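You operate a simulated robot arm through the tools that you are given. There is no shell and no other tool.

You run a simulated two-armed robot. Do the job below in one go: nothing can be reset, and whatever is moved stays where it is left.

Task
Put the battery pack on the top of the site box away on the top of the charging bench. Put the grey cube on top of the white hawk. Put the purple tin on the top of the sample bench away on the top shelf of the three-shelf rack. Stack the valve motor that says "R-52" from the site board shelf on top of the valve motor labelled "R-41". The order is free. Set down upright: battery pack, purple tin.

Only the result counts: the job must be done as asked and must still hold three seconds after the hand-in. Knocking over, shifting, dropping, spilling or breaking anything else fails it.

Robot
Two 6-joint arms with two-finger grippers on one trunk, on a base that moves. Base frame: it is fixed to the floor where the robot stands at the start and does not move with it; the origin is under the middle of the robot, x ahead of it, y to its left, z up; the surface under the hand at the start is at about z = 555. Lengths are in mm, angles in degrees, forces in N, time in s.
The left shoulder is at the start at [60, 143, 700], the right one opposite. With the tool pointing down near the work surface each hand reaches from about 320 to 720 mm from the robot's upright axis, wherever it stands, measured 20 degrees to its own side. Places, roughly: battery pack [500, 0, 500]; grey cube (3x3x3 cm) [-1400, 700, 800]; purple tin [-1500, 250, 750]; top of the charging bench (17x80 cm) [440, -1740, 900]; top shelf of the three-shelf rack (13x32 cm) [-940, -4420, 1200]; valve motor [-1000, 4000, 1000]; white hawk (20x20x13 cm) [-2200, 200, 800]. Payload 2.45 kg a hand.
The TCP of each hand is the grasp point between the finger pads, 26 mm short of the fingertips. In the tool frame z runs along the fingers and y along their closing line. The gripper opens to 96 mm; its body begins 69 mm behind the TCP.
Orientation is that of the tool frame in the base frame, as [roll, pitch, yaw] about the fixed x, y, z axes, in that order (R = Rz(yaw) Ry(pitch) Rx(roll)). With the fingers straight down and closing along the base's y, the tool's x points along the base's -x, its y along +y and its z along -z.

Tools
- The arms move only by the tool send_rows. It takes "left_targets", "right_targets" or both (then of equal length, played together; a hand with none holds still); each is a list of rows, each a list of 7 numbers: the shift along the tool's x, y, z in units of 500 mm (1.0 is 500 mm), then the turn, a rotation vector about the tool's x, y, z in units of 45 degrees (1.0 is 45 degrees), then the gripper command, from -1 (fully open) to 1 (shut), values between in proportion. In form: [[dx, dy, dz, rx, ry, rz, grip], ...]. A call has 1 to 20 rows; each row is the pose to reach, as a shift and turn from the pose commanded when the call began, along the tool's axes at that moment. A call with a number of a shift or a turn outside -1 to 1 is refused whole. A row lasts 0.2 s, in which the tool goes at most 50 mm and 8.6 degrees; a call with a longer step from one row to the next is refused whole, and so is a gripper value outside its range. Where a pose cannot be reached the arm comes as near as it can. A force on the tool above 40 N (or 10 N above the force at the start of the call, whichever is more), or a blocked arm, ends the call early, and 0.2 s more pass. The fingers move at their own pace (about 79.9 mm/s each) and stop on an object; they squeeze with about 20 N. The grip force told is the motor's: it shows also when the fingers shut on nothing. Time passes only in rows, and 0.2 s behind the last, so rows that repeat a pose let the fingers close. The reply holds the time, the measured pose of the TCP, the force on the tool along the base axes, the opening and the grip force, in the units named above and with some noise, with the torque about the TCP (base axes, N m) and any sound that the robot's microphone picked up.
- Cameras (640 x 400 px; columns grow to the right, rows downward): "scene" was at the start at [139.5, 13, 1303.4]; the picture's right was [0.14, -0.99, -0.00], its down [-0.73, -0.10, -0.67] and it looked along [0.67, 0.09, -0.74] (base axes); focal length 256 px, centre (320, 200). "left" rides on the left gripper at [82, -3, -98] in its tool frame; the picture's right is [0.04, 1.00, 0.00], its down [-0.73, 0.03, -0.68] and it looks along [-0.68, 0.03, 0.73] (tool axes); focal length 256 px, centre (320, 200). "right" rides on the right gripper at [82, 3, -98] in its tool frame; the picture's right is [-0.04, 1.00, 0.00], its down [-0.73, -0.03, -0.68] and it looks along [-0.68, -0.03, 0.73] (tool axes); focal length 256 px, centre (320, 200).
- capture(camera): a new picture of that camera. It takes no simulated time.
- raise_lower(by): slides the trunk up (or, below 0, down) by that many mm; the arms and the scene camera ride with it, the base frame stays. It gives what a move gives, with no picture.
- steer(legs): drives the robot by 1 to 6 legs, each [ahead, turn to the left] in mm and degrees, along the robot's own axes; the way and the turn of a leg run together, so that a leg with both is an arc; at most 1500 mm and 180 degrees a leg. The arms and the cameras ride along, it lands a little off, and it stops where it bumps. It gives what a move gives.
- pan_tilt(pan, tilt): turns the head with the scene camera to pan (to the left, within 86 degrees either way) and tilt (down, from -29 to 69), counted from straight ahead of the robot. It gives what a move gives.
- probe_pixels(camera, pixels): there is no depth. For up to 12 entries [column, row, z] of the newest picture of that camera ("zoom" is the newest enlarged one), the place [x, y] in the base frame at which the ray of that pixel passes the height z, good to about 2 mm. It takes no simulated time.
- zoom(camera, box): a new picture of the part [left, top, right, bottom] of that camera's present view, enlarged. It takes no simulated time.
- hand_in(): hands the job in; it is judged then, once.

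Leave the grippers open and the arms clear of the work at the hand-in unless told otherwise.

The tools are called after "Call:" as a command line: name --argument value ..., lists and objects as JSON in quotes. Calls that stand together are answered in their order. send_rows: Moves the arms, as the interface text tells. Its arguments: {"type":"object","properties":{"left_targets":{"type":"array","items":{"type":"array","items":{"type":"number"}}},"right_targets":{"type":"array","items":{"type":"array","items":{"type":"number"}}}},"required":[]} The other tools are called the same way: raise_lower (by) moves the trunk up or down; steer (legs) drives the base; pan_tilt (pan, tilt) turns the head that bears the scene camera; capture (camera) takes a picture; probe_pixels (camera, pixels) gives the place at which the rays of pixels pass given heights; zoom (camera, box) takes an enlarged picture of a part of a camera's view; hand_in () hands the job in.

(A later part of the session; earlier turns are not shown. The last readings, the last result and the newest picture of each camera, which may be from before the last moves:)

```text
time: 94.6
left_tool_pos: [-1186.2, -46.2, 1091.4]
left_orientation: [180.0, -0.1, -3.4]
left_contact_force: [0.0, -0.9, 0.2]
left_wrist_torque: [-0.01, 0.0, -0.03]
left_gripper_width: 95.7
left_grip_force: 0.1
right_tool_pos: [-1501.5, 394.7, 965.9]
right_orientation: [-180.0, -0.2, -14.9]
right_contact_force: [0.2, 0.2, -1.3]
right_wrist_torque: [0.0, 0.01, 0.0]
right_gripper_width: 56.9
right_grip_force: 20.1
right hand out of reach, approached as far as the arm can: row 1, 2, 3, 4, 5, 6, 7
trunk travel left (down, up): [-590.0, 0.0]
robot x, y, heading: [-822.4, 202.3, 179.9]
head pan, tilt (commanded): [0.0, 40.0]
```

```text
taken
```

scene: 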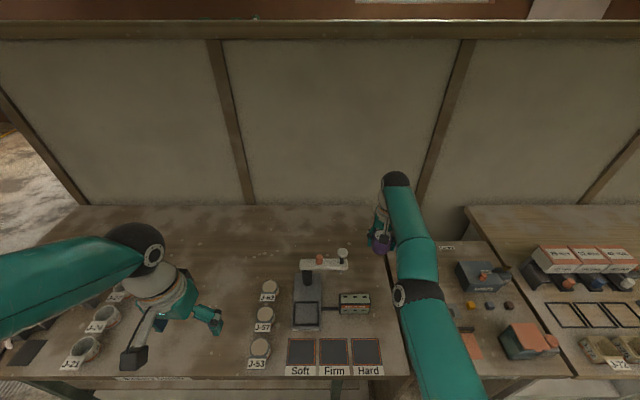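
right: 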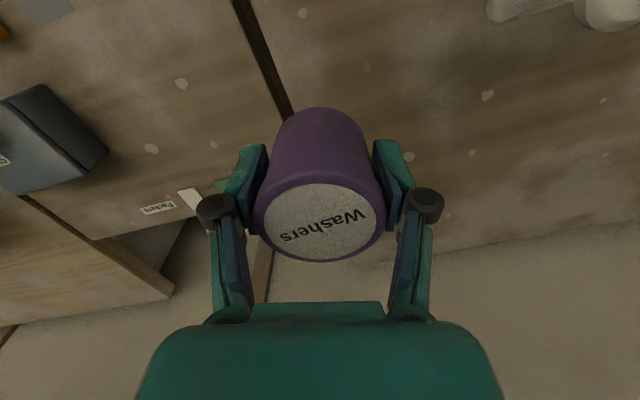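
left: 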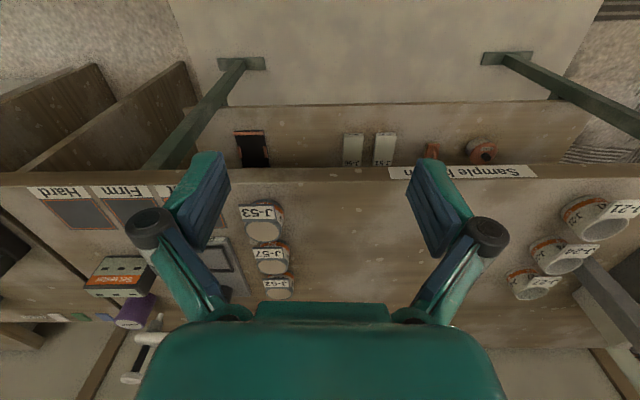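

The arm is stretched straight and can't draw back from there. The base can: I back the robot 400 mm straight away, the tin riding along at z≈965 well clear of the press (y≤288).

Call:
steer --legs '[[-400, 0]]'

Call:
capture --camera "scene"

```text
time: 97.1
left_tool_pos: [-781.3, -46.6, 1092.5]
left_orientation: [-179.9, 0.0, -3.4]
left_contact_force: [0.3, -0.1, 0.1]
left_wrist_torque: [0.02, 0.01, -0.01]
left_gripper_width: 96.0
left_grip_force: 0.1
right_tool_pos: [-1096.8, 393.0, 965.7]
right_orientation: [179.9, -0.1, -14.9]
right_contact_force: [0.2, 0.9, -1.1]
right_wrist_torque: [0.02, 0.03, -0.03]
right_gripper_width: 56.8
right_grip_force: 19.7
trunk travel left (down, up): [-590.0, 0.0]
robot x, y, heading: [-419.1, 199.0, -179.9]
head pan, tilt (commanded): [0.0, 40.0]
```

```text
taken
```

scene: 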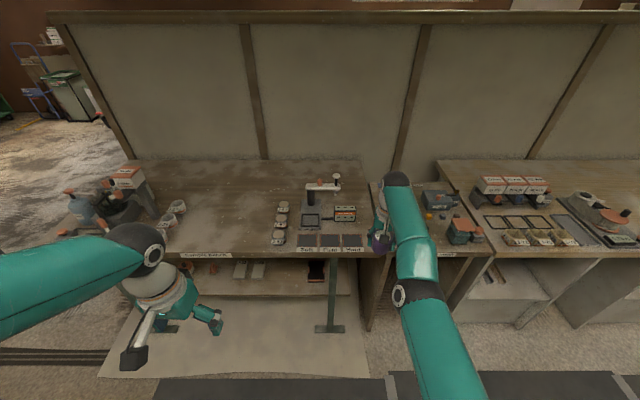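

The tin is clear in front of the bench now. I lower the hand 90 mm so the elbow can bend, then draw it in.

Call:
send_rows --right_targets '[[0, 0, 0.06, 0, 0, 0, 1], [0, 0, 0.12, 0, 0, 0, 1], [0, 0, 0.18, 0, 0, 0, 1], [0.07, -0.02, 0.18, 0, 0, 0, 1], [0.14, -0.04, 0.18, 0, 0, 0, 1], [0.22, -0.06, 0.18, 0, 0, 0, 1]]'

```text
time: 98.5
left_tool_pos: [-781.7, -46.6, 1093.0]
left_orientation: [-179.9, -0.1, -3.4]
left_contact_force: [-0.1, -0.9, 0.0]
left_wrist_torque: [0.01, -0.02, 0.0]
left_gripper_width: 96.1
left_grip_force: 0.1
right_tool_pos: [-1100.8, 392.5, 874.7]
right_orientation: [-180.0, -0.2, -14.9]
right_contact_force: [1.5, 0.2, -0.7]
right_wrist_torque: [-0.02, 0.02, -0.01]
right_gripper_width: 56.6
right_grip_force: 19.6
right hand out of reach, approached as far as the arm can: row 1, 2, 3, 4, 5, 6
trunk travel left (down, up): [-590.0, 0.0]
robot x, y, heading: [-419.6, 198.3, -179.8]
head pan, tilt (commanded): [0.0, 40.0]
```

It went down but did not draw back. I test small moves one at a time to see what the arm can follow.

Call:
send_rows --right_targets '[[0.02, 0, 0, 0, 0, 0, 1], [0.04, 0, 0, 0, 0, 0, 1]]'

Call:
pan_tilt --pan -40 --tilt 40

Call:
capture --camera "scene"

```text
time: 99.1
left_tool_pos: [-782.9, -47.2, 1093.4]
left_orientation: [-179.8, -0.1, -3.4]
left_contact_force: [-0.4, 0.1, -0.3]
left_wrist_torque: [0.0, 0.02, 0.0]
left_gripper_width: 96.1
left_grip_force: 0.2
right_tool_pos: [-1100.8, 389.9, 874.1]
right_orientation: [-179.9, -0.2, -14.9]
right_contact_force: [0.3, -0.3, -0.9]
right_wrist_torque: [-0.01, -0.02, 0.0]
right_gripper_width: 57.1
right_grip_force: 20.1
right hand out of reach, approached as far as the arm can: row 1, 2
trunk travel left (down, up): [-590.0, 0.0]
robot x, y, heading: [-420.1, 200.5, -180.2]
head pan, tilt (commanded): [0.0, 40.0]
```

```text
time: 100.2
left_tool_pos: [-781.4, -46.1, 1091.9]
left_orientation: [-179.8, -0.1, -3.4]
left_contact_force: [-0.9, 0.6, 0.0]
left_wrist_torque: [-0.02, 0.01, 0.02]
left_gripper_width: 95.9
left_grip_force: 0.1
right_tool_pos: [-1101.2, 389.1, 874.4]
right_orientation: [-180.0, -0.2, -14.9]
right_contact_force: [1.1, 0.4, -2.0]
right_wrist_torque: [0.01, 0.0, -0.02]
right_gripper_width: 57.0
right_grip_force: 20.2
trunk travel left (down, up): [-590.0, 0.0]
robot x, y, heading: [-418.5, 201.5, -180.1]
head pan, tilt (commanded): [-40.0, 40.0]
```

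```text
taken
```

scene: 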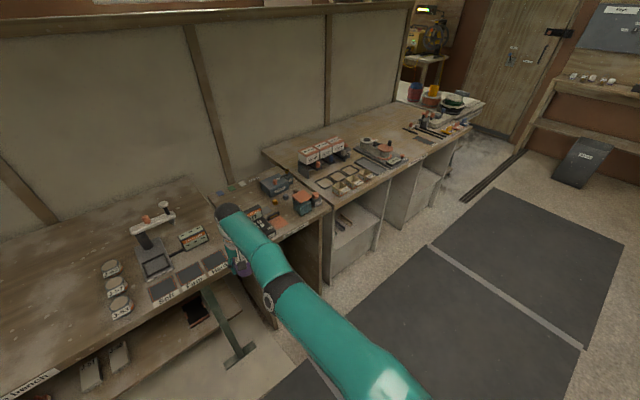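

The picture shows the arm fully straight; its elbow normally bends out to the robot's right. I swing the hand toward the robot's left (base -y) to let the elbow bend again, well in front of the bench.

Call:
send_rows --right_targets '[[0.016, 0.058, 0, 0, 0, 0, 1], [0.031, 0.116, 0, 0, 0, 0, 1], [0.046, 0.174, 0, 0, 0, 0, 1], [0.062, 0.232, 0, 0, 0, 0, 1]]'

Call:
capture --camera "scene"

```text
time: 101.2
left_tool_pos: [-782.4, -47.4, 1092.3]
left_orientation: [-179.7, -0.1, -3.3]
left_contact_force: [0.2, -0.9, 0.0]
left_wrist_torque: [-0.01, -0.03, 0.01]
left_gripper_width: 95.8
left_grip_force: 0.1
right_tool_pos: [-1091.3, 269.6, 873.9]
right_orientation: [-180.0, 0.0, -15.0]
right_contact_force: [-0.2, -0.8, -1.2]
right_wrist_torque: [0.0, 0.01, -0.02]
right_gripper_width: 57.1
right_grip_force: 20.0
right hand out of reach, approached as far as the arm can: row 3, 4
trunk travel left (down, up): [-590.0, 0.0]
robot x, y, heading: [-418.2, 198.9, -180.1]
head pan, tilt (commanded): [-40.0, 40.0]
```

```text
taken
```

scene: 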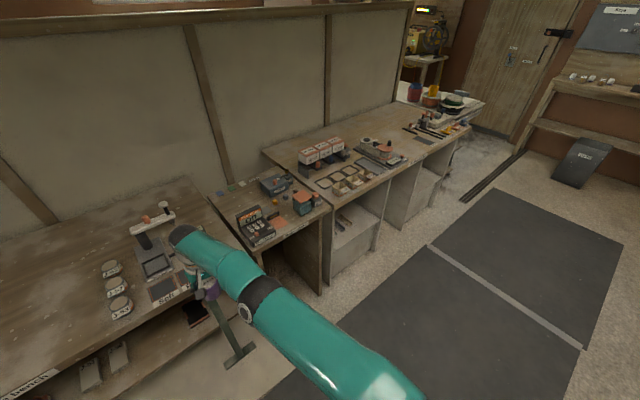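

The elbow is slightly bent now. I try drawing the hand back in small steps.

Call:
send_rows --right_targets '[[0.02, 0.005, 0, 0, 0, 0, 1], [0.06, 0.0, 0, 0, 0, 0, 1], [0.12, -0.02, 0, 0, 0, 0, 1], [0.19, -0.04, 0, 0, 0, 0, 1]]'

```text
time: 102.2
left_tool_pos: [-780.6, -46.3, 1093.9]
left_orientation: [-179.9, 0.0, -3.3]
left_contact_force: [0.7, 0.7, -0.1]
left_wrist_torque: [0.02, -0.03, 0.02]
left_gripper_width: 95.8
left_grip_force: 0.1
right_tool_pos: [-993.6, 264.8, 875.0]
right_orientation: [179.9, 0.0, -14.9]
right_contact_force: [0.7, -1.0, -1.6]
right_wrist_torque: [0.0, -0.03, 0.01]
right_gripper_width: 56.9
right_grip_force: 19.9
trunk travel left (down, up): [-590.0, 0.0]
robot x, y, heading: [-421.9, 197.7, -179.7]
head pan, tilt (commanded): [-40.0, 40.0]
```

That works. I draw the tin in to a carrying pose near the robot, turned straight.

Call:
send_rows --right_targets '[[0.057, -0.038, -0.042, 0, 0, -0.05, 1], [0.113, -0.075, -0.083, 0, 0, -0.1, 1], [0.17, -0.113, -0.125, 0, 0, -0.16, 1], [0.226, -0.15, -0.167, 0, 0, -0.22, 1], [0.283, -0.188, -0.21, 0, 0, -0.28, 1], [0.339, -0.226, -0.25, 0, 0, -0.33, 1]]'

Call:
pan_tilt --pan -20 --tilt 35

Call:
capture --camera "scene"

```text
time: 103.6
left_tool_pos: [-780.2, -46.5, 1093.4]
left_orientation: [-179.9, 0.0, -3.4]
left_contact_force: [0.4, 0.6, -0.7]
left_wrist_torque: [0.0, 0.04, 0.01]
left_gripper_width: 96.0
left_grip_force: 0.1
right_tool_pos: [-798.9, 331.8, 1002.7]
right_orientation: [179.9, 0.0, 0.0]
right_contact_force: [0.5, -0.9, -1.3]
right_wrist_torque: [0.01, 0.06, 0.03]
right_gripper_width: 56.7
right_grip_force: 20.8
trunk travel left (down, up): [-590.0, 0.0]
robot x, y, heading: [-421.2, 200.5, -180.2]
head pan, tilt (commanded): [-40.0, 40.0]
```

```text
time: 104.4
left_tool_pos: [-781.9, -47.9, 1092.7]
left_orientation: [-179.9, -0.1, -3.4]
left_contact_force: [0.0, 0.1, 0.2]
left_wrist_torque: [-0.01, 0.0, -0.03]
left_gripper_width: 96.1
left_grip_force: 0.0
right_tool_pos: [-800.7, 333.7, 1000.6]
right_orientation: [179.9, -0.1, -0.1]
right_contact_force: [0.0, -0.3, -1.4]
right_wrist_torque: [0.02, 0.02, -0.01]
right_gripper_width: 56.9
right_grip_force: 20.5
trunk travel left (down, up): [-590.0, 0.0]
robot x, y, heading: [-421.2, 198.5, -180.1]
head pan, tilt (commanded): [-20.0, 35.0]
```

```text
taken
```

scene: 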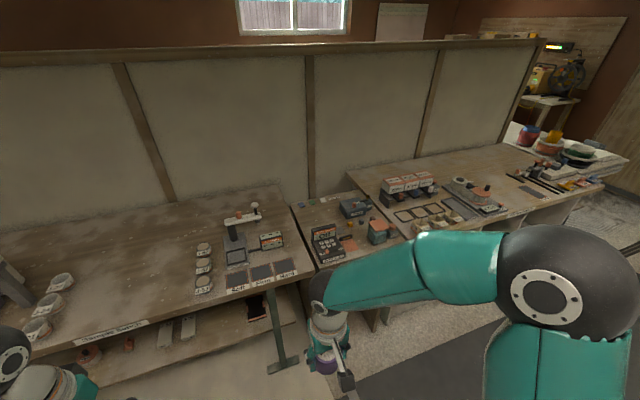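

Now the grey cube, with the left hand: I turn right, drive along the bench and turn back to face the meter stand.

Call:
steer --legs '[[0, -45], [0, -37]]'

```text
time: 108.7
left_tool_pos: [-753.4, 488.8, 1093.1]
left_orientation: [179.9, -0.1, -78.1]
left_contact_force: [0.7, 0.4, -0.1]
left_wrist_torque: [-0.04, 0.04, 0.02]
left_gripper_width: 96.0
left_grip_force: 0.1
right_tool_pos: [-393.1, 608.1, 1000.2]
right_orientation: [179.8, -0.2, -74.7]
right_contact_force: [1.0, -0.3, -1.7]
right_wrist_torque: [-0.01, 0.05, -0.01]
right_gripper_width: 56.8
right_grip_force: 20.5
trunk travel left (down, up): [-590.0, 0.0]
robot x, y, heading: [-463.9, 190.3, 104.0]
head pan, tilt (commanded): [-20.0, 35.0]
stopped in leg 2: the robot was blocked; the commanded pose is now the measured one
```

It stopped at heading 104°, which is good enough. I drive 650 mm along this heading and turn left to face the meter stand.

Call:
steer --legs '[[650, 0], [0, 38], [0, 38]]'

Call:
pan_tilt --pan 0 --tilt 40

Call:
capture --camera "scene"

```text
time: 116.1
left_tool_pos: [-1003.1, 634.8, 1094.9]
left_orientation: [-179.8, -0.1, -6.1]
left_contact_force: [-0.1, -0.4, 0.4]
left_wrist_torque: [0.06, -0.02, 0.01]
left_gripper_width: 95.8
left_grip_force: 0.2
right_tool_pos: [-1003.1, 1013.6, 1002.1]
right_orientation: [-179.9, -0.2, -2.8]
right_contact_force: [-0.9, -0.5, -1.0]
right_wrist_torque: [0.06, -0.04, -0.02]
right_gripper_width: 56.9
right_grip_force: 19.7
trunk travel left (down, up): [-590.0, 0.0]
robot x, y, heading: [-623.5, 861.3, 177.2]
head pan, tilt (commanded): [-20.0, 35.0]
stopped in leg 3: the robot was blocked; the commanded pose is now the measured one
```

```text
time: 116.9
left_tool_pos: [-1002.4, 636.0, 1094.0]
left_orientation: [-179.9, 0.0, -6.4]
left_contact_force: [0.2, -0.5, -0.4]
left_wrist_torque: [0.0, -0.03, -0.02]
left_gripper_width: 96.1
left_grip_force: 0.0
right_tool_pos: [-1000.9, 1016.2, 1002.3]
right_orientation: [180.0, 0.1, -2.9]
right_contact_force: [-0.3, -0.3, -1.1]
right_wrist_torque: [-0.01, 0.01, 0.02]
right_gripper_width: 56.8
right_grip_force: 20.2
trunk travel left (down, up): [-590.0, 0.0]
robot x, y, heading: [-622.3, 862.4, 176.8]
head pan, tilt (commanded): [0.0, 40.0]
```

```text
taken
```

scene: 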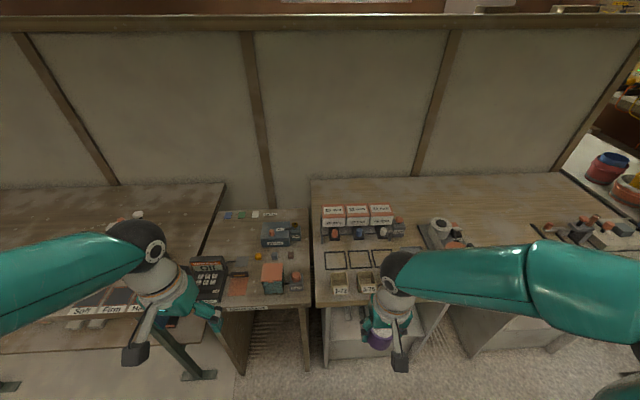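

The grey cube is at (275, 256), between yellow and brown. I straighten up and drive 170 mm closer.

Call:
steer --legs '[[0, 3], [170, 0]]'

Call:
capture --camera "left"

Call:
capture --camera "scene"

```text
time: 118.8
left_tool_pos: [-1161.2, 616.4, 1094.1]
left_orientation: [-179.8, -0.1, -3.1]
left_contact_force: [-0.6, 0.2, -0.5]
left_wrist_torque: [-0.03, -0.05, -0.01]
left_gripper_width: 95.7
left_grip_force: 0.0
right_tool_pos: [-1180.0, 993.9, 1001.6]
right_orientation: [-180.0, -0.2, 0.3]
right_contact_force: [-0.1, 0.0, -1.8]
right_wrist_torque: [0.0, -0.03, 0.0]
right_gripper_width: 56.9
right_grip_force: 19.4
trunk travel left (down, up): [-590.0, 0.0]
robot x, y, heading: [-795.0, 860.4, -179.8]
head pan, tilt (commanded): [0.0, 40.0]
```

```text
taken
```

left: 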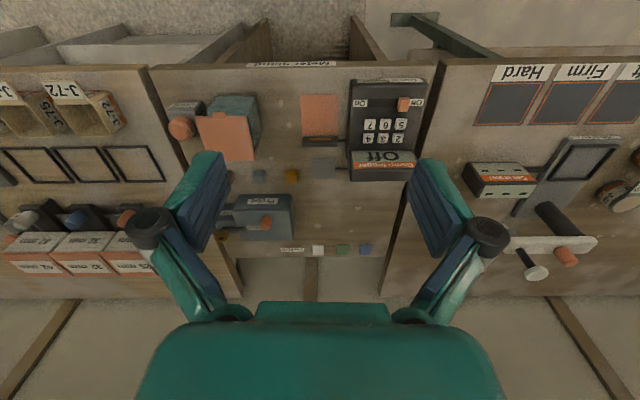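

```text
taken
```

scene: 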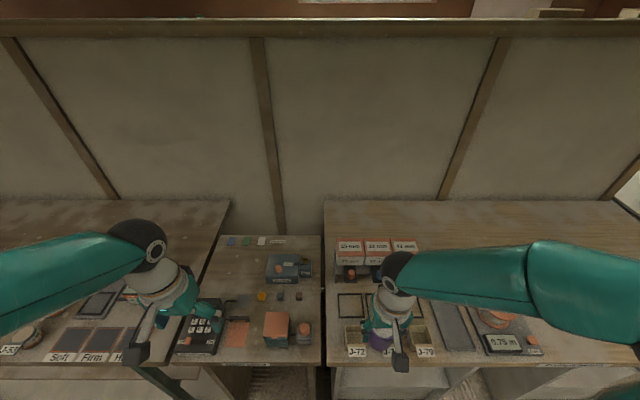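

The scene shows yellow (262, 296), grey (280, 297), brown (298, 297). I zoom in on both cameras to measure the grey cube.

Call:
zoom --camera "left" --box '[200, 130, 360, 230]'

Call:
zoom --camera "scene" --box '[220, 250, 340, 350]'

```text
4.00 times, centred on (280, 180) of left
```

zoom: 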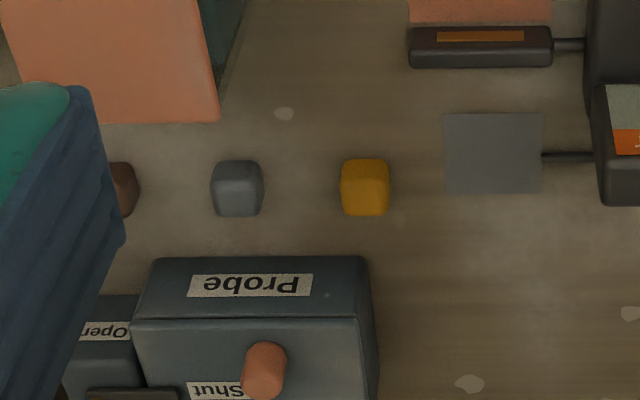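

```text
4.00 times, centred on (280, 300) of scene
```

zoom: 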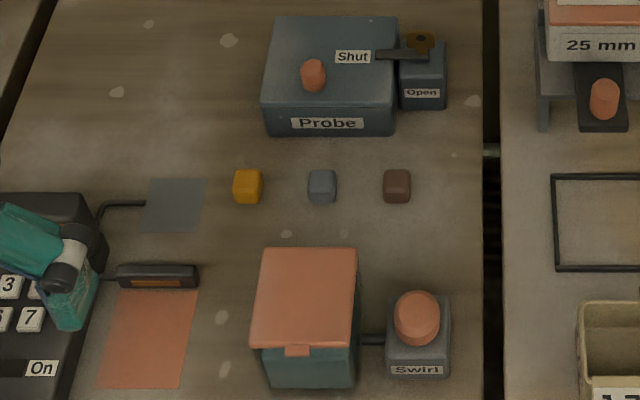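

Call:
probe_pixels --camera "left" --pixels '[[259.5, 177, 800], [259.5, 177, 815], [259.5, 177, 830], [291.3, 176.5, 815], [231, 177.5, 815], [253, 183, 830], [265.5, 183, 830], [240, 195, 830], [290, 195, 830]]'

Call:
probe_pixels --camera "scene" --pixels '[[280.5, 296.75, 800], [280.5, 296.75, 815], [280.5, 296.75, 830], [261.9, 296.5, 815], [299.1, 296.5, 815], [267, 284, 800], [300, 283, 800], [277, 312, 860]]'

```text
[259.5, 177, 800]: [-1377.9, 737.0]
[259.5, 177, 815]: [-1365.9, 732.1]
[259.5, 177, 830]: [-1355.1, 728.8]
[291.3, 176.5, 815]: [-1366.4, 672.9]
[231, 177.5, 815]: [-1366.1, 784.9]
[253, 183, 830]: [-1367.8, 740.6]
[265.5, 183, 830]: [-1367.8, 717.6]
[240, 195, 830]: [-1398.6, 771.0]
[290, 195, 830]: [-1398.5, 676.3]
```

```text
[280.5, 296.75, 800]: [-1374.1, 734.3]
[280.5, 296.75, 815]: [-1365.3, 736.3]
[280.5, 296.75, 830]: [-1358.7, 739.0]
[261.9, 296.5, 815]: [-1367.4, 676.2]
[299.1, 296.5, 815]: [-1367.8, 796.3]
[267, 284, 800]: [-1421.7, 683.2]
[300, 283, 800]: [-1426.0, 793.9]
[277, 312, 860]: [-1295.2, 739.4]
```

Both cameras agree: the grey cube is at (-1366, 734, 815), with its neighbours 60 mm to each side. I bring the left hand above it at z≈960, with the fingers narrowed later; first a look from above.

Call:
send_rows --left_targets '[[-0.06, -0.03, 0.038, 0, 0, -0.01, -1], [-0.12, -0.061, 0.077, 0, 0, -0.02, -0.8], [-0.18, -0.091, 0.115, 0, 0, -0.03, -0.5], [-0.241, -0.122, 0.153, 0, 0, -0.04, -0.2], [-0.301, -0.152, 0.191, 0, 0, -0.05, 0], [-0.362, -0.183, 0.23, 0, 0, -0.06, 0.1], [-0.422, -0.213, 0.268, 0, 0, -0.069, 0.1], [-0.422, -0.213, 0.268, 0, 0, -0.069, 0.1]]'

Call:
capture --camera "left"

Call:
zoom --camera "left" --box '[240, 40, 400, 140]'

```text
time: 120.6
left_tool_pos: [-1364.9, 735.1, 962.6]
left_orientation: [-179.9, -0.1, 0.0]
left_contact_force: [0.1, -0.5, -0.1]
left_wrist_torque: [-0.02, 0.01, 0.0]
left_gripper_width: 43.2
left_grip_force: 0.0
right_tool_pos: [-1178.0, 995.9, 1003.1]
right_orientation: [-179.9, 0.0, 0.1]
right_contact_force: [0.1, -0.4, -1.2]
right_wrist_torque: [-0.01, 0.0, -0.01]
right_gripper_width: 56.9
right_grip_force: 20.4
trunk travel left (down, up): [-590.0, 0.0]
robot x, y, heading: [-791.0, 862.9, -179.9]
head pan, tilt (commanded): [0.0, 40.0]
```

```text
taken
```

left: 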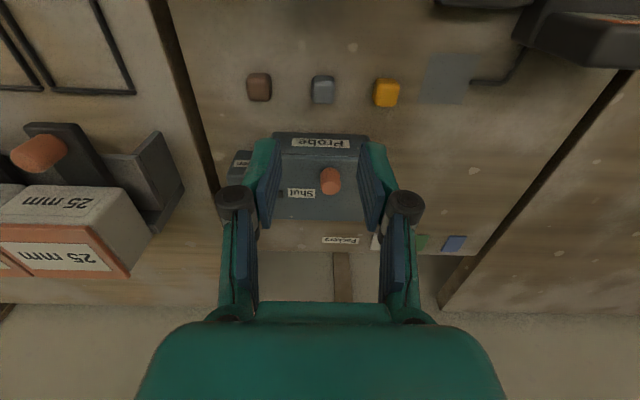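

```text
4.00 times, centred on (320, 90) of left
```

zoom: 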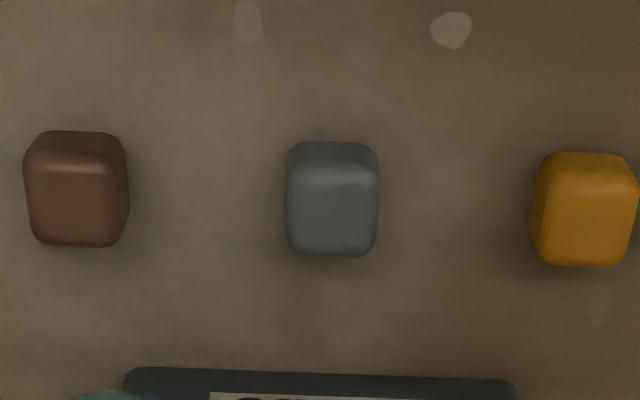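

I see the three cubes from above; the grey one is in the middle at (323, 92). I probe its edges and its neighbours.

Call:
probe_pixels --camera "left" --pixels '[[323, 90, 815], [323, 95, 830], [311.5, 95, 830], [335, 95, 830], [323, 85.5, 830], [323, 104, 830], [272, 90, 830], [372.5, 95, 830], [246, 95, 830]]'

```text
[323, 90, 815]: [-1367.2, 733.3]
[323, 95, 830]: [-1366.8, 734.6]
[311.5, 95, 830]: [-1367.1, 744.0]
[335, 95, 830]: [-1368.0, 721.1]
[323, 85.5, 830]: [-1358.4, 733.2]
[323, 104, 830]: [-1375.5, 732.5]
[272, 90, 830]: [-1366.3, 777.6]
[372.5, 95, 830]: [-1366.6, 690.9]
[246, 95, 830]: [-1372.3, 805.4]
```

The cube's centre is (-1367, 733), with free gaps of about 30 mm each side. The fingers (43 mm apart, about 15 mm thick) fit. I go down to z≈880 with a 2 mm correction and check again.

Call:
send_rows --left_targets '[[-0.002, 0.002, 0.05, 0, 0, 0, 0.1], [-0.004, 0.0036, 0.11, 0, 0, 0, 0.1], [-0.004, 0.0036, 0.165, 0, 0, 0, 0.1], [-0.004, 0.0036, 0.165, 0, 0, 0, 0.1]]'

Call:
capture --camera "left"

Call:
zoom --camera "left" --box '[220, 60, 420, 185]'

```text
time: 121.6
left_tool_pos: [-1364.4, 731.4, 880.2]
left_orientation: [-179.9, -0.1, 0.0]
left_contact_force: [-0.1, -0.1, 0.1]
left_wrist_torque: [-0.03, 0.03, 0.02]
left_gripper_width: 43.3
left_grip_force: 0.1
right_tool_pos: [-1179.4, 995.1, 1003.2]
right_orientation: [179.9, 0.0, 0.2]
right_contact_force: [0.4, 0.4, -0.7]
right_wrist_torque: [-0.01, 0.0, 0.01]
right_gripper_width: 56.8
right_grip_force: 19.5
trunk travel left (down, up): [-590.0, 0.0]
robot x, y, heading: [-789.2, 861.6, -179.9]
head pan, tilt (commanded): [0.0, 40.0]
```

```text
taken
```

left: 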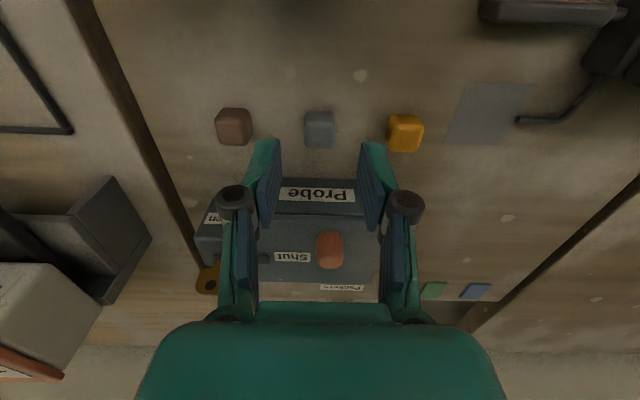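

```text
3.20 times, centred on (320, 122) of left
```

zoom: 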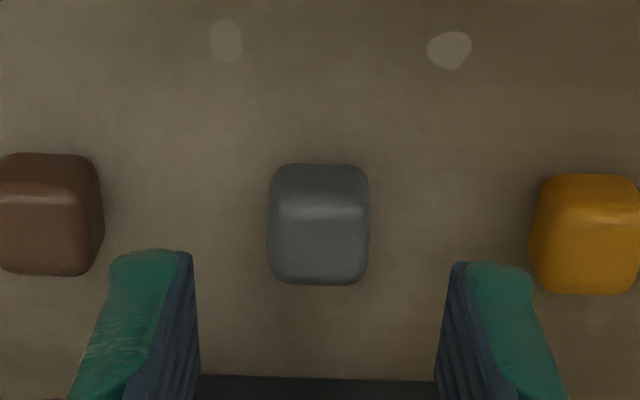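

The cube is centred between the fingers (318 against 320) with about 8 mm to the neighbours. I go down 51 mm and close.

Call:
send_rows --left_targets '[[-0.004, 0, 0.03, 0, 0, 0, 0.1], [-0.004, 0, 0.06, 0, 0, 0, 0.1], [-0.004, 0, 0.085, 0, 0, 0, 0.1], [-0.004, 0, 0.102, 0, 0, 0, 0.1], [-0.004, 0, 0.102, 0, 0, 0, 1], [-0.004, 0, 0.102, 0, 0, 0, 1], [-0.004, 0, 0.102, 0, 0, 0, 1]]'

Call:
capture --camera "left"

```text
time: 123.2
left_tool_pos: [-1368.2, 734.3, 827.2]
left_orientation: [-179.9, -0.1, -0.1]
left_contact_force: [0.4, 0.0, 0.6]
left_wrist_torque: [-0.03, -0.04, -0.02]
left_gripper_width: 20.7
left_grip_force: 20.2
right_tool_pos: [-1179.7, 995.4, 1002.4]
right_orientation: [179.9, -0.1, 0.2]
right_contact_force: [0.4, -0.2, -1.0]
right_wrist_torque: [0.0, -0.01, 0.01]
right_gripper_width: 56.7
right_grip_force: 19.9
trunk travel left (down, up): [-590.0, 0.0]
robot x, y, heading: [-791.5, 864.8, -179.9]
head pan, tilt (commanded): [0.0, 40.0]
```

```text
taken
```

left: 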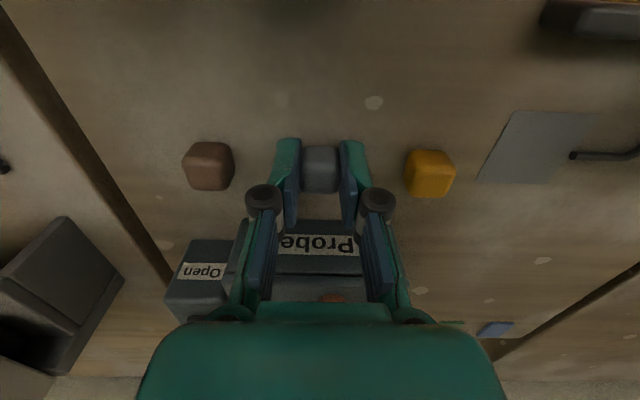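

The cube is held (20.7 mm, 20 N) and its neighbours have not moved. I lift it 135 mm and draw it back.

Call:
send_rows --left_targets '[[0, 0, -0.03, 0, 0, 0, 1], [0, 0, -0.08, 0, 0, 0, 1], [0, 0, -0.15, 0, 0, 0, 1], [0, 0, -0.22, 0, 0, 0, 1], [0, 0, -0.27, 0, 0, 0, 1], [0.08, 0.02, -0.29, 0, 0, 0, 1], [0.16, 0.04, -0.31, 0, 0, 0, 1], [0.24, 0.06, -0.33, 0, 0, 0, 1], [0.32, 0.08, -0.35, 0, 0, 0, 1], [0.38, 0.09, -0.36, 0, 0, 0, 1]]'

Call:
capture --camera "left"

Call:
capture --camera "scene"

```text
time: 125.4
left_tool_pos: [-1175.2, 687.6, 1009.8]
left_orientation: [180.0, -0.1, 0.0]
left_contact_force: [-0.4, 0.2, 0.0]
left_wrist_torque: [0.04, 0.01, 0.06]
left_gripper_width: 20.6
left_grip_force: 20.1
right_tool_pos: [-1178.0, 996.2, 1002.2]
right_orientation: [180.0, 0.0, 0.2]
right_contact_force: [0.0, -0.5, -0.3]
right_wrist_torque: [-0.01, 0.01, 0.01]
right_gripper_width: 56.4
right_grip_force: 20.5
trunk travel left (down, up): [-590.0, 0.0]
robot x, y, heading: [-794.3, 865.7, -180.0]
head pan, tilt (commanded): [0.0, 40.0]
```

```text
taken
```

left: 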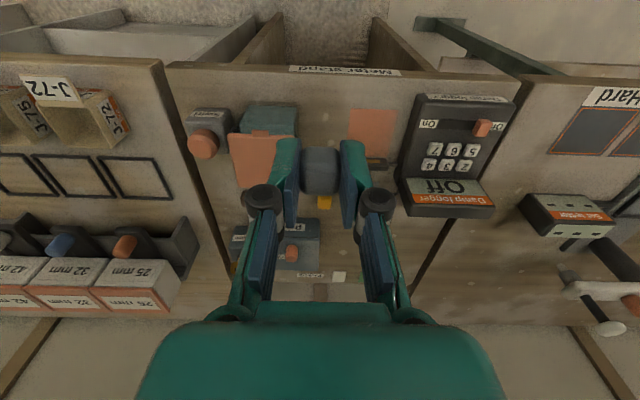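

```text
taken
```

scene: 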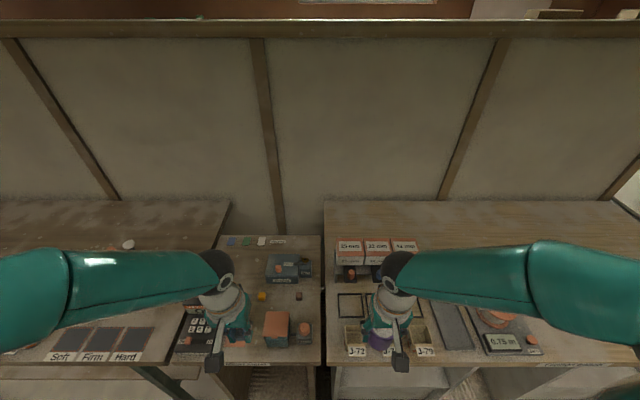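

The cube is up. Now I must find the white hawk, which lies behind the partition. I back off and look to both sides to find the way round.

Call:
steer --legs '[[-330, 0]]'

Call:
pan_tilt --pan 45 --tilt 12

Call:
capture --camera "scene"

Call:
pan_tilt --pan -45 --tilt 12

Call:
capture --camera "scene"

```text
time: 127.7
left_tool_pos: [-837.7, 690.7, 1008.5]
left_orientation: [-179.8, 0.0, -0.2]
left_contact_force: [-1.1, -0.8, 0.9]
left_wrist_torque: [0.02, 0.02, -0.01]
left_gripper_width: 20.6
left_grip_force: 19.7
right_tool_pos: [-837.4, 997.4, 1002.4]
right_orientation: [180.0, 0.0, -0.1]
right_contact_force: [0.7, 0.8, -2.0]
right_wrist_torque: [0.0, 0.02, -0.01]
right_gripper_width: 57.1
right_grip_force: 19.9
trunk travel left (down, up): [-590.0, 0.0]
robot x, y, heading: [-455.1, 862.9, 180.0]
head pan, tilt (commanded): [0.0, 40.0]
```

```text
time: 128.8
left_tool_pos: [-837.6, 689.9, 1009.4]
left_orientation: [-179.9, -0.1, -0.2]
left_contact_force: [-0.4, -1.1, -0.3]
left_wrist_torque: [-0.02, -0.02, 0.01]
left_gripper_width: 20.5
left_grip_force: 20.1
right_tool_pos: [-839.1, 996.9, 1002.8]
right_orientation: [179.8, 0.0, 0.0]
right_contact_force: [0.3, 0.2, -1.1]
right_wrist_torque: [0.0, -0.04, 0.0]
right_gripper_width: 56.7
right_grip_force: 20.3
trunk travel left (down, up): [-590.0, 0.0]
robot x, y, heading: [-453.7, 859.5, 179.7]
head pan, tilt (commanded): [45.0, 12.0]
```

```text
taken
```

scene: 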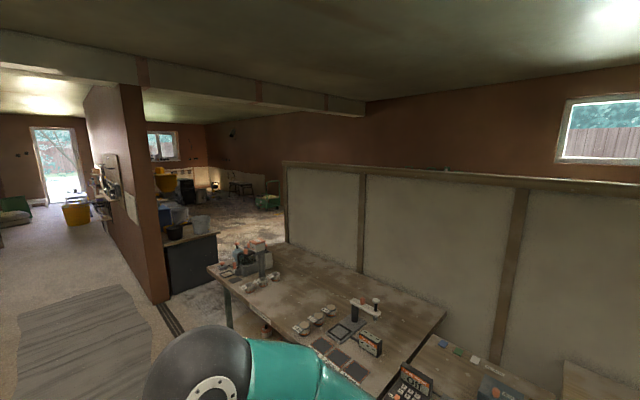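

```text
time: 130.5
left_tool_pos: [-838.2, 689.8, 1009.3]
left_orientation: [-179.9, 0.0, -0.2]
left_contact_force: [0.2, -0.3, -0.3]
left_wrist_torque: [0.0, -0.01, 0.03]
left_gripper_width: 20.6
left_grip_force: 19.9
right_tool_pos: [-838.7, 996.8, 1003.7]
right_orientation: [179.9, 0.1, 0.0]
right_contact_force: [-0.3, 0.0, -1.4]
right_wrist_torque: [-0.01, -0.02, -0.03]
right_gripper_width: 56.6
right_grip_force: 20.3
trunk travel left (down, up): [-590.0, 0.0]
robot x, y, heading: [-452.4, 864.3, 179.8]
head pan, tilt (commanded): [-45.0, 12.0]
```

```text
taken
```

scene: 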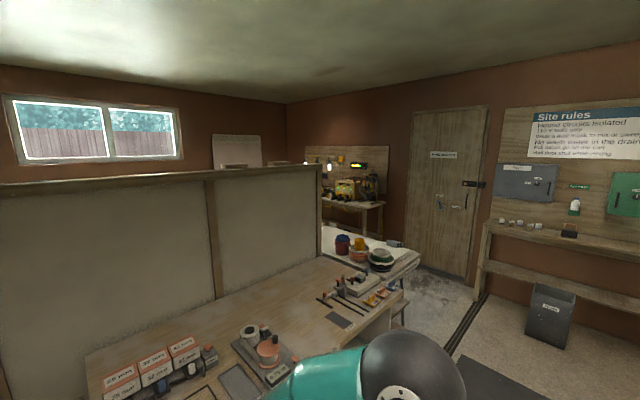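

Call:
probe_pixels --camera "scene" --pixels '[[320, 255, 800], [415, 253, 800], [405, 275, 800], [375, 268, 800], [470, 310, 0], [430, 300, 0], [480, 290, 0], [540, 215, 950], [500, 222, 950], [566, 232, 950]]'

Call:
zoom --camera "scene" --box '[460, 80, 640, 300]'

Call:
zoom --camera "scene" --box '[290, 130, 440, 330]'

```text
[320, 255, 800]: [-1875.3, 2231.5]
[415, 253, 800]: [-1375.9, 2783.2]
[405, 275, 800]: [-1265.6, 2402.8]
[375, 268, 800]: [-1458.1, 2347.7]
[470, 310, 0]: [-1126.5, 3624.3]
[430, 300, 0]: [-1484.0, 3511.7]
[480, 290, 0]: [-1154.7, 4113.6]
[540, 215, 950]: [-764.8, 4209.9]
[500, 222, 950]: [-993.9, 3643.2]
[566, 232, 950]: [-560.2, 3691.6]
```

```text
1.82 times, centred on (550, 190) of scene
```

zoom: 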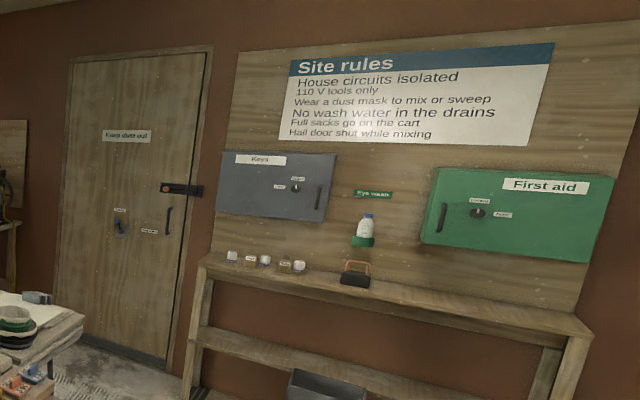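

```text
2.00 times, centred on (365, 230) of scene
```

zoom: 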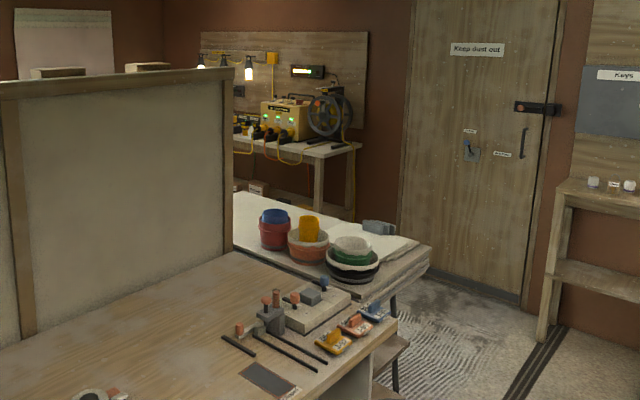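

The way round the partition looks open at its left end (y≈-900). I turn left and drive down the corridor past that end.

Call:
steer --legs '[[0, 45], [0, 38]]'

Call:
pan_tilt --pan 0 --tilt 30

Call:
capture --camera "scene"

```text
time: 134.6
left_tool_pos: [-410.3, 436.7, 1010.3]
left_orientation: [-179.7, 0.0, 71.6]
left_contact_force: [0.7, -0.1, -0.1]
left_wrist_torque: [0.03, 0.04, 0.03]
left_gripper_width: 20.4
left_grip_force: 19.7
right_tool_pos: [-701.9, 532.6, 1005.0]
right_orientation: [-179.8, -0.1, 71.8]
right_contact_force: [0.9, -0.1, -1.4]
right_wrist_torque: [0.05, 0.08, -0.03]
right_gripper_width: 56.5
right_grip_force: 20.2
trunk travel left (down, up): [-590.0, 0.0]
robot x, y, heading: [-498.3, 877.5, -106.8]
head pan, tilt (commanded): [-45.0, 12.0]
stopped in leg 2: the robot was blocked; the commanded pose is now the measured one
```

```text
time: 135.8
left_tool_pos: [-412.0, 439.2, 1011.3]
left_orientation: [-179.9, 0.0, 71.5]
left_contact_force: [0.1, -0.9, -0.1]
left_wrist_torque: [-0.02, 0.01, 0.03]
left_gripper_width: 20.6
left_grip_force: 20.0
right_tool_pos: [-704.9, 534.9, 1003.7]
right_orientation: [179.9, 0.0, 71.8]
right_contact_force: [0.4, -0.4, -1.3]
right_wrist_torque: [0.0, 0.01, 0.02]
right_gripper_width: 56.7
right_grip_force: 19.8
trunk travel left (down, up): [-590.0, 0.0]
robot x, y, heading: [-499.2, 875.5, -106.7]
head pan, tilt (commanded): [0.0, 30.0]
```

```text
taken
```

scene: 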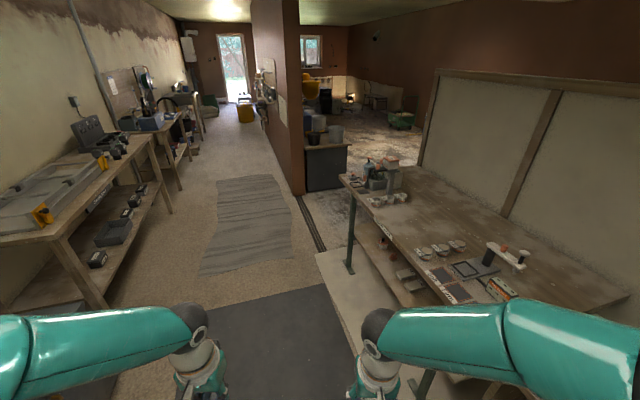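

It stopped at -107°. I finish the turn and drive down the corridor past the partition's end.

Call:
steer --legs '[[0, 17], [1100, 0], [1000, 0]]'

Call:
pan_tilt --pan -70 --tilt 25

Call:
capture --camera "scene"

```text
time: 147.4
left_tool_pos: [-276.8, -1626.1, 1009.8]
left_orientation: [-179.9, -0.1, 87.7]
left_contact_force: [-0.1, 0.4, -0.4]
left_wrist_torque: [0.0, 0.02, -0.01]
left_gripper_width: 20.7
left_grip_force: 19.7
right_tool_pos: [-584.8, -1616.2, 1005.1]
right_orientation: [-180.0, -0.1, 88.0]
right_contact_force: [0.5, -0.1, -1.9]
right_wrist_torque: [0.04, -0.01, -0.01]
right_gripper_width: 56.6
right_grip_force: 20.0
trunk travel left (down, up): [-590.0, 0.0]
robot x, y, heading: [-480.0, -1233.5, -90.4]
head pan, tilt (commanded): [0.0, 30.0]
```

```text
time: 148.9
left_tool_pos: [-277.3, -1627.2, 1010.9]
left_orientation: [-179.9, -0.1, 87.7]
left_contact_force: [0.2, -0.2, -1.0]
left_wrist_torque: [0.02, 0.01, 0.01]
left_gripper_width: 20.8
left_grip_force: 19.8
right_tool_pos: [-584.0, -1616.2, 1005.4]
right_orientation: [180.0, -0.1, 88.1]
right_contact_force: [0.6, 0.0, -1.5]
right_wrist_torque: [-0.01, -0.01, 0.01]
right_gripper_width: 56.1
right_grip_force: 20.3
trunk travel left (down, up): [-590.0, 0.0]
robot x, y, heading: [-484.6, -1233.7, -90.6]
head pan, tilt (commanded): [-70.0, 25.0]
```

```text
taken
```

scene: 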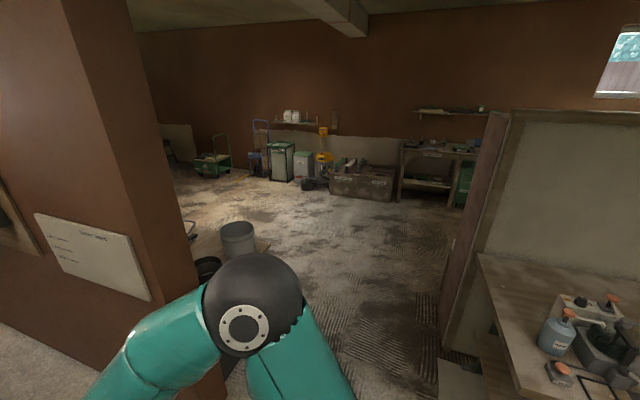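

The open room lies past the partition's end on my right. I turn right toward it and look ahead.

Call:
steer --legs '[[0, -40], [0, -35]]'

Call:
pan_tilt --pan 0 --tilt 25

Call:
capture --camera "scene"

```text
time: 153.2
left_tool_pos: [-810.4, -1542.0, 1012.8]
left_orientation: [179.9, 0.1, 14.1]
left_contact_force: [0.0, 1.1, -0.4]
left_wrist_torque: [-0.04, -0.01, 0.0]
left_gripper_width: 21.0
left_grip_force: 19.8
right_tool_pos: [-888.7, -1243.7, 1005.5]
right_orientation: [179.8, -0.1, 14.3]
right_contact_force: [0.1, 0.5, -1.3]
right_wrist_torque: [-0.07, -0.04, 0.01]
right_gripper_width: 56.3
right_grip_force: 19.6
trunk travel left (down, up): [-590.0, 0.0]
robot x, y, heading: [-477.4, -1279.6, -165.2]
head pan, tilt (commanded): [-70.0, 25.0]
stopped in leg 2: the robot was blocked; the commanded pose is now the measured one
```

```text
time: 154.6
left_tool_pos: [-808.6, -1544.9, 1012.2]
left_orientation: [-179.9, 0.1, 14.2]
left_contact_force: [0.2, 0.2, -0.2]
left_wrist_torque: [0.04, 0.0, 0.02]
left_gripper_width: 20.6
left_grip_force: 20.0
right_tool_pos: [-887.8, -1246.4, 1005.9]
right_orientation: [-180.0, -0.2, 14.4]
right_contact_force: [0.4, -0.2, -0.7]
right_wrist_torque: [-0.02, -0.01, -0.04]
right_gripper_width: 56.3
right_grip_force: 20.8
trunk travel left (down, up): [-590.0, 0.0]
robot x, y, heading: [-472.5, -1281.5, -165.4]
head pan, tilt (commanded): [0.0, 25.0]
```

```text
taken
```

scene: 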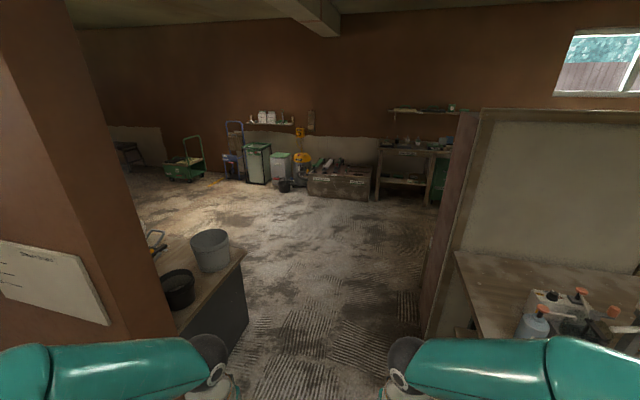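

I see a passage between the cabinet with buckets (left) and the partition end (right). I probe its limits on the floor.

Call:
probe_pixels --camera "scene" --pixels '[[245, 252, 850], [248, 335, 0], [425, 335, 0], [420, 290, 0], [437, 240, 0], [467, 112, 1500], [340, 200, 0], [420, 200, 0], [380, 180, 900], [455, 250, 800]]'

Call:
pan_tilt --pan 0 --tilt 50

Call:
capture --camera "scene"

```text
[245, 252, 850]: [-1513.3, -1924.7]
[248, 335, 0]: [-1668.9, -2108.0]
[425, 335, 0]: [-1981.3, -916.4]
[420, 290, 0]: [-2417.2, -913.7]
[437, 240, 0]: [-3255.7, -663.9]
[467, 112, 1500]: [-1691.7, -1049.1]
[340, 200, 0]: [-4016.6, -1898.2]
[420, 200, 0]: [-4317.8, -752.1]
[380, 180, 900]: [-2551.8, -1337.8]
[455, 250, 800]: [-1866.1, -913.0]
```

```text
time: 155.5
left_tool_pos: [-809.3, -1544.6, 1012.7]
left_orientation: [-180.0, 0.1, 14.2]
left_contact_force: [0.1, -0.2, 0.3]
left_wrist_torque: [-0.01, 0.01, 0.01]
left_gripper_width: 20.5
left_grip_force: 20.1
right_tool_pos: [-886.6, -1247.1, 1006.0]
right_orientation: [-179.9, -0.1, 14.5]
right_contact_force: [0.6, 0.3, -1.4]
right_wrist_torque: [0.02, -0.02, -0.01]
right_gripper_width: 56.4
right_grip_force: 20.8
trunk travel left (down, up): [-590.0, 0.0]
robot x, y, heading: [-478.9, -1276.6, -165.6]
head pan, tilt (commanded): [0.0, 50.0]
```

```text
taken
```

scene: 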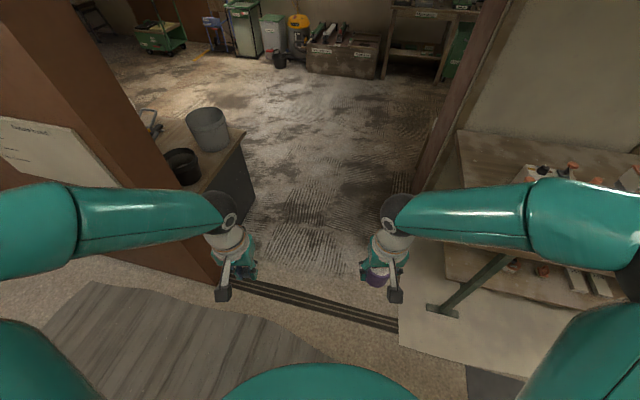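

The passage is about 850 mm wide, centred near y≈-1480. I aim a little more right and drive 1300 mm through it.

Call:
steer --legs '[[0, -5], [650, 0], [650, 0]]'

Call:
pan_tilt --pan -60 --tilt 25

Call:
capture --camera "scene"

Call:
pan_tilt --pan 0 --tilt 35

Call:
capture --camera "scene"

```text
time: 162.9
left_tool_pos: [-2123.1, -1730.5, 1012.6]
left_orientation: [-179.9, 0.0, 8.8]
left_contact_force: [0.4, 1.2, -0.6]
left_wrist_torque: [-0.05, -0.01, 0.01]
left_gripper_width: 20.6
left_grip_force: 20.1
right_tool_pos: [-2172.8, -1426.5, 1005.8]
right_orientation: [-180.0, -0.1, 9.0]
right_contact_force: [0.7, -0.1, -1.4]
right_wrist_torque: [0.0, -0.03, 0.0]
right_gripper_width: 56.4
right_grip_force: 20.1
trunk travel left (down, up): [-590.0, 0.0]
robot x, y, heading: [-1764.1, -1499.8, -170.8]
head pan, tilt (commanded): [0.0, 50.0]
```

```text
time: 164.2
left_tool_pos: [-2123.1, -1731.3, 1013.4]
left_orientation: [-179.9, 0.0, 8.7]
left_contact_force: [-0.2, -0.4, -1.1]
left_wrist_torque: [0.02, 0.03, 0.0]
left_gripper_width: 20.6
left_grip_force: 20.3
right_tool_pos: [-2171.0, -1426.6, 1007.5]
right_orientation: [180.0, -0.1, 9.0]
right_contact_force: [0.5, -0.6, -1.3]
right_wrist_torque: [0.0, 0.0, -0.03]
right_gripper_width: 56.2
right_grip_force: 20.1
trunk travel left (down, up): [-590.0, 0.0]
robot x, y, heading: [-1763.7, -1496.6, -170.6]
head pan, tilt (commanded): [-60.0, 25.0]
```

```text
taken
```

scene: 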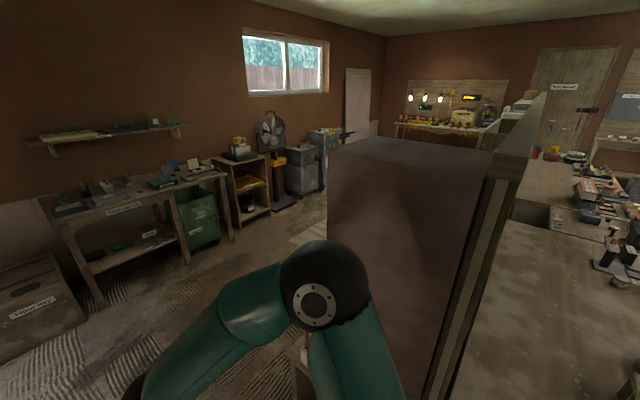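

```text
time: 165.6
left_tool_pos: [-2122.6, -1730.3, 1012.0]
left_orientation: [-179.9, 0.0, 8.6]
left_contact_force: [0.0, 0.6, 0.0]
left_wrist_torque: [0.02, -0.03, -0.03]
left_gripper_width: 20.6
left_grip_force: 20.3
right_tool_pos: [-2172.4, -1425.6, 1005.9]
right_orientation: [179.9, -0.2, 9.0]
right_contact_force: [-0.4, 0.4, -1.2]
right_wrist_torque: [-0.03, -0.01, -0.01]
right_gripper_width: 56.0
right_grip_force: 20.0
trunk travel left (down, up): [-590.0, 0.0]
robot x, y, heading: [-1765.0, -1495.1, -170.3]
head pan, tilt (commanded): [0.0, 35.0]
```

```text
taken
```

scene: 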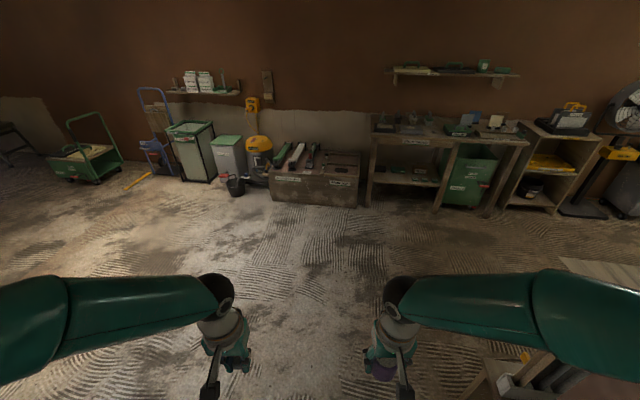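

Behind the partition there's a tall cupboard, and a low thing at lower right of the picture (about (520, 375)). I probe where it is and look further right.

Call:
probe_pixels --camera "scene" --pixels '[[470, 390, 0], [470, 390, 300], [530, 350, 300], [560, 260, 0], [640, 300, 0], [315, 205, 0], [450, 207, 0], [560, 215, 0]]'

Call:
pan_tilt --pan -45 --tilt 50

Call:
capture --camera "scene"

```text
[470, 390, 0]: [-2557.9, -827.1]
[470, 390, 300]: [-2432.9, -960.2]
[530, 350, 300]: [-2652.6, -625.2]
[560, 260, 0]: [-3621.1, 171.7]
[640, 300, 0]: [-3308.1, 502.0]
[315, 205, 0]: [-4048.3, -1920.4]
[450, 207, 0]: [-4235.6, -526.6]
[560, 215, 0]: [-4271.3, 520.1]
```

```text
time: 166.7
left_tool_pos: [-2123.0, -1731.2, 1011.7]
left_orientation: [-179.8, 0.1, 8.7]
left_contact_force: [0.3, 0.2, -0.3]
left_wrist_torque: [0.01, 0.01, 0.0]
left_gripper_width: 20.3
left_grip_force: 20.0
right_tool_pos: [-2172.1, -1427.0, 1006.0]
right_orientation: [-180.0, -0.1, 9.0]
right_contact_force: [-0.6, -0.4, -0.9]
right_wrist_torque: [-0.01, 0.0, -0.01]
right_gripper_width: 56.4
right_grip_force: 20.2
trunk travel left (down, up): [-590.0, 0.0]
robot x, y, heading: [-1765.2, -1499.5, -170.9]
head pan, tilt (commanded): [-45.0, 50.0]
```

```text
taken
```

scene: 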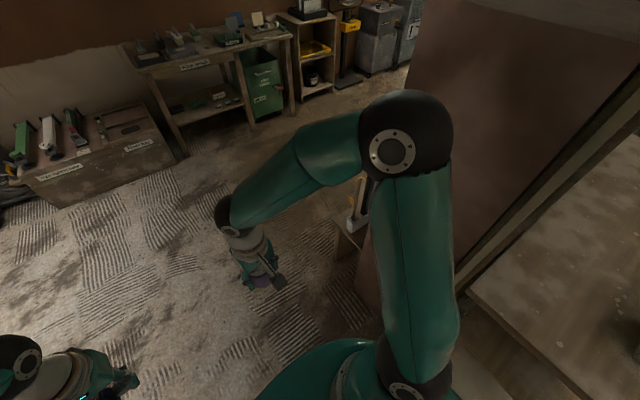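

The room beyond is wide. I drive 1150 mm further, then turn right to look along the back side of the partition.

Call:
steer --legs '[[600, 0], [600, 0], [0, -40], [0, -30]]'

Call:
pan_tilt --pan -25 --tilt 25

Call:
capture --camera "scene"

```text
time: 176.9
left_tool_pos: [-3305.7, -1456.0, 1012.0]
left_orientation: [-179.9, 0.1, -59.6]
left_contact_force: [-0.2, -0.5, -1.5]
left_wrist_torque: [0.02, -0.03, 0.0]
left_gripper_width: 20.7
left_grip_force: 19.8
right_tool_pos: [-3041.8, -1297.9, 1005.5]
right_orientation: [-180.0, 0.0, -59.3]
right_contact_force: [0.1, 0.1, -0.3]
right_wrist_torque: [0.02, -0.04, -0.01]
right_gripper_width: 55.9
right_grip_force: 19.9
trunk travel left (down, up): [-590.0, 0.0]
robot x, y, heading: [-2998.8, -1727.9, 120.9]
head pan, tilt (commanded): [-45.0, 50.0]
```

```text
time: 177.8
left_tool_pos: [-3306.8, -1457.6, 1013.7]
left_orientation: [-179.9, 0.1, -59.5]
left_contact_force: [0.2, -0.8, -0.3]
left_wrist_torque: [-0.04, -0.02, 0.02]
left_gripper_width: 20.6
left_grip_force: 19.6
right_tool_pos: [-3042.2, -1300.2, 1005.3]
right_orientation: [179.9, -0.1, -59.3]
right_contact_force: [0.7, -0.6, -0.6]
right_wrist_torque: [0.01, 0.01, 0.0]
right_gripper_width: 55.7
right_grip_force: 20.3
trunk travel left (down, up): [-590.0, 0.0]
robot x, y, heading: [-2991.0, -1730.5, 120.9]
head pan, tilt (commanded): [-25.0, 25.0]
```

```text
taken
```

scene: 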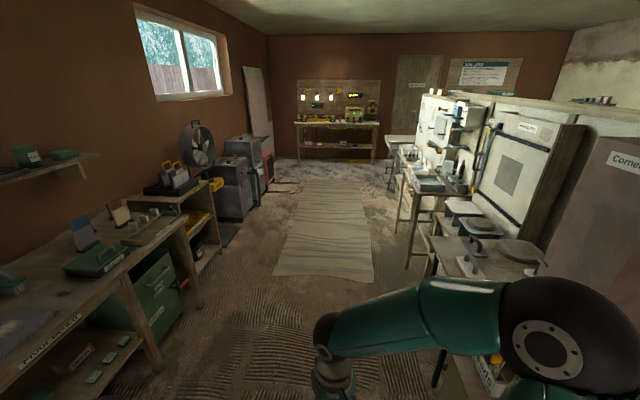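

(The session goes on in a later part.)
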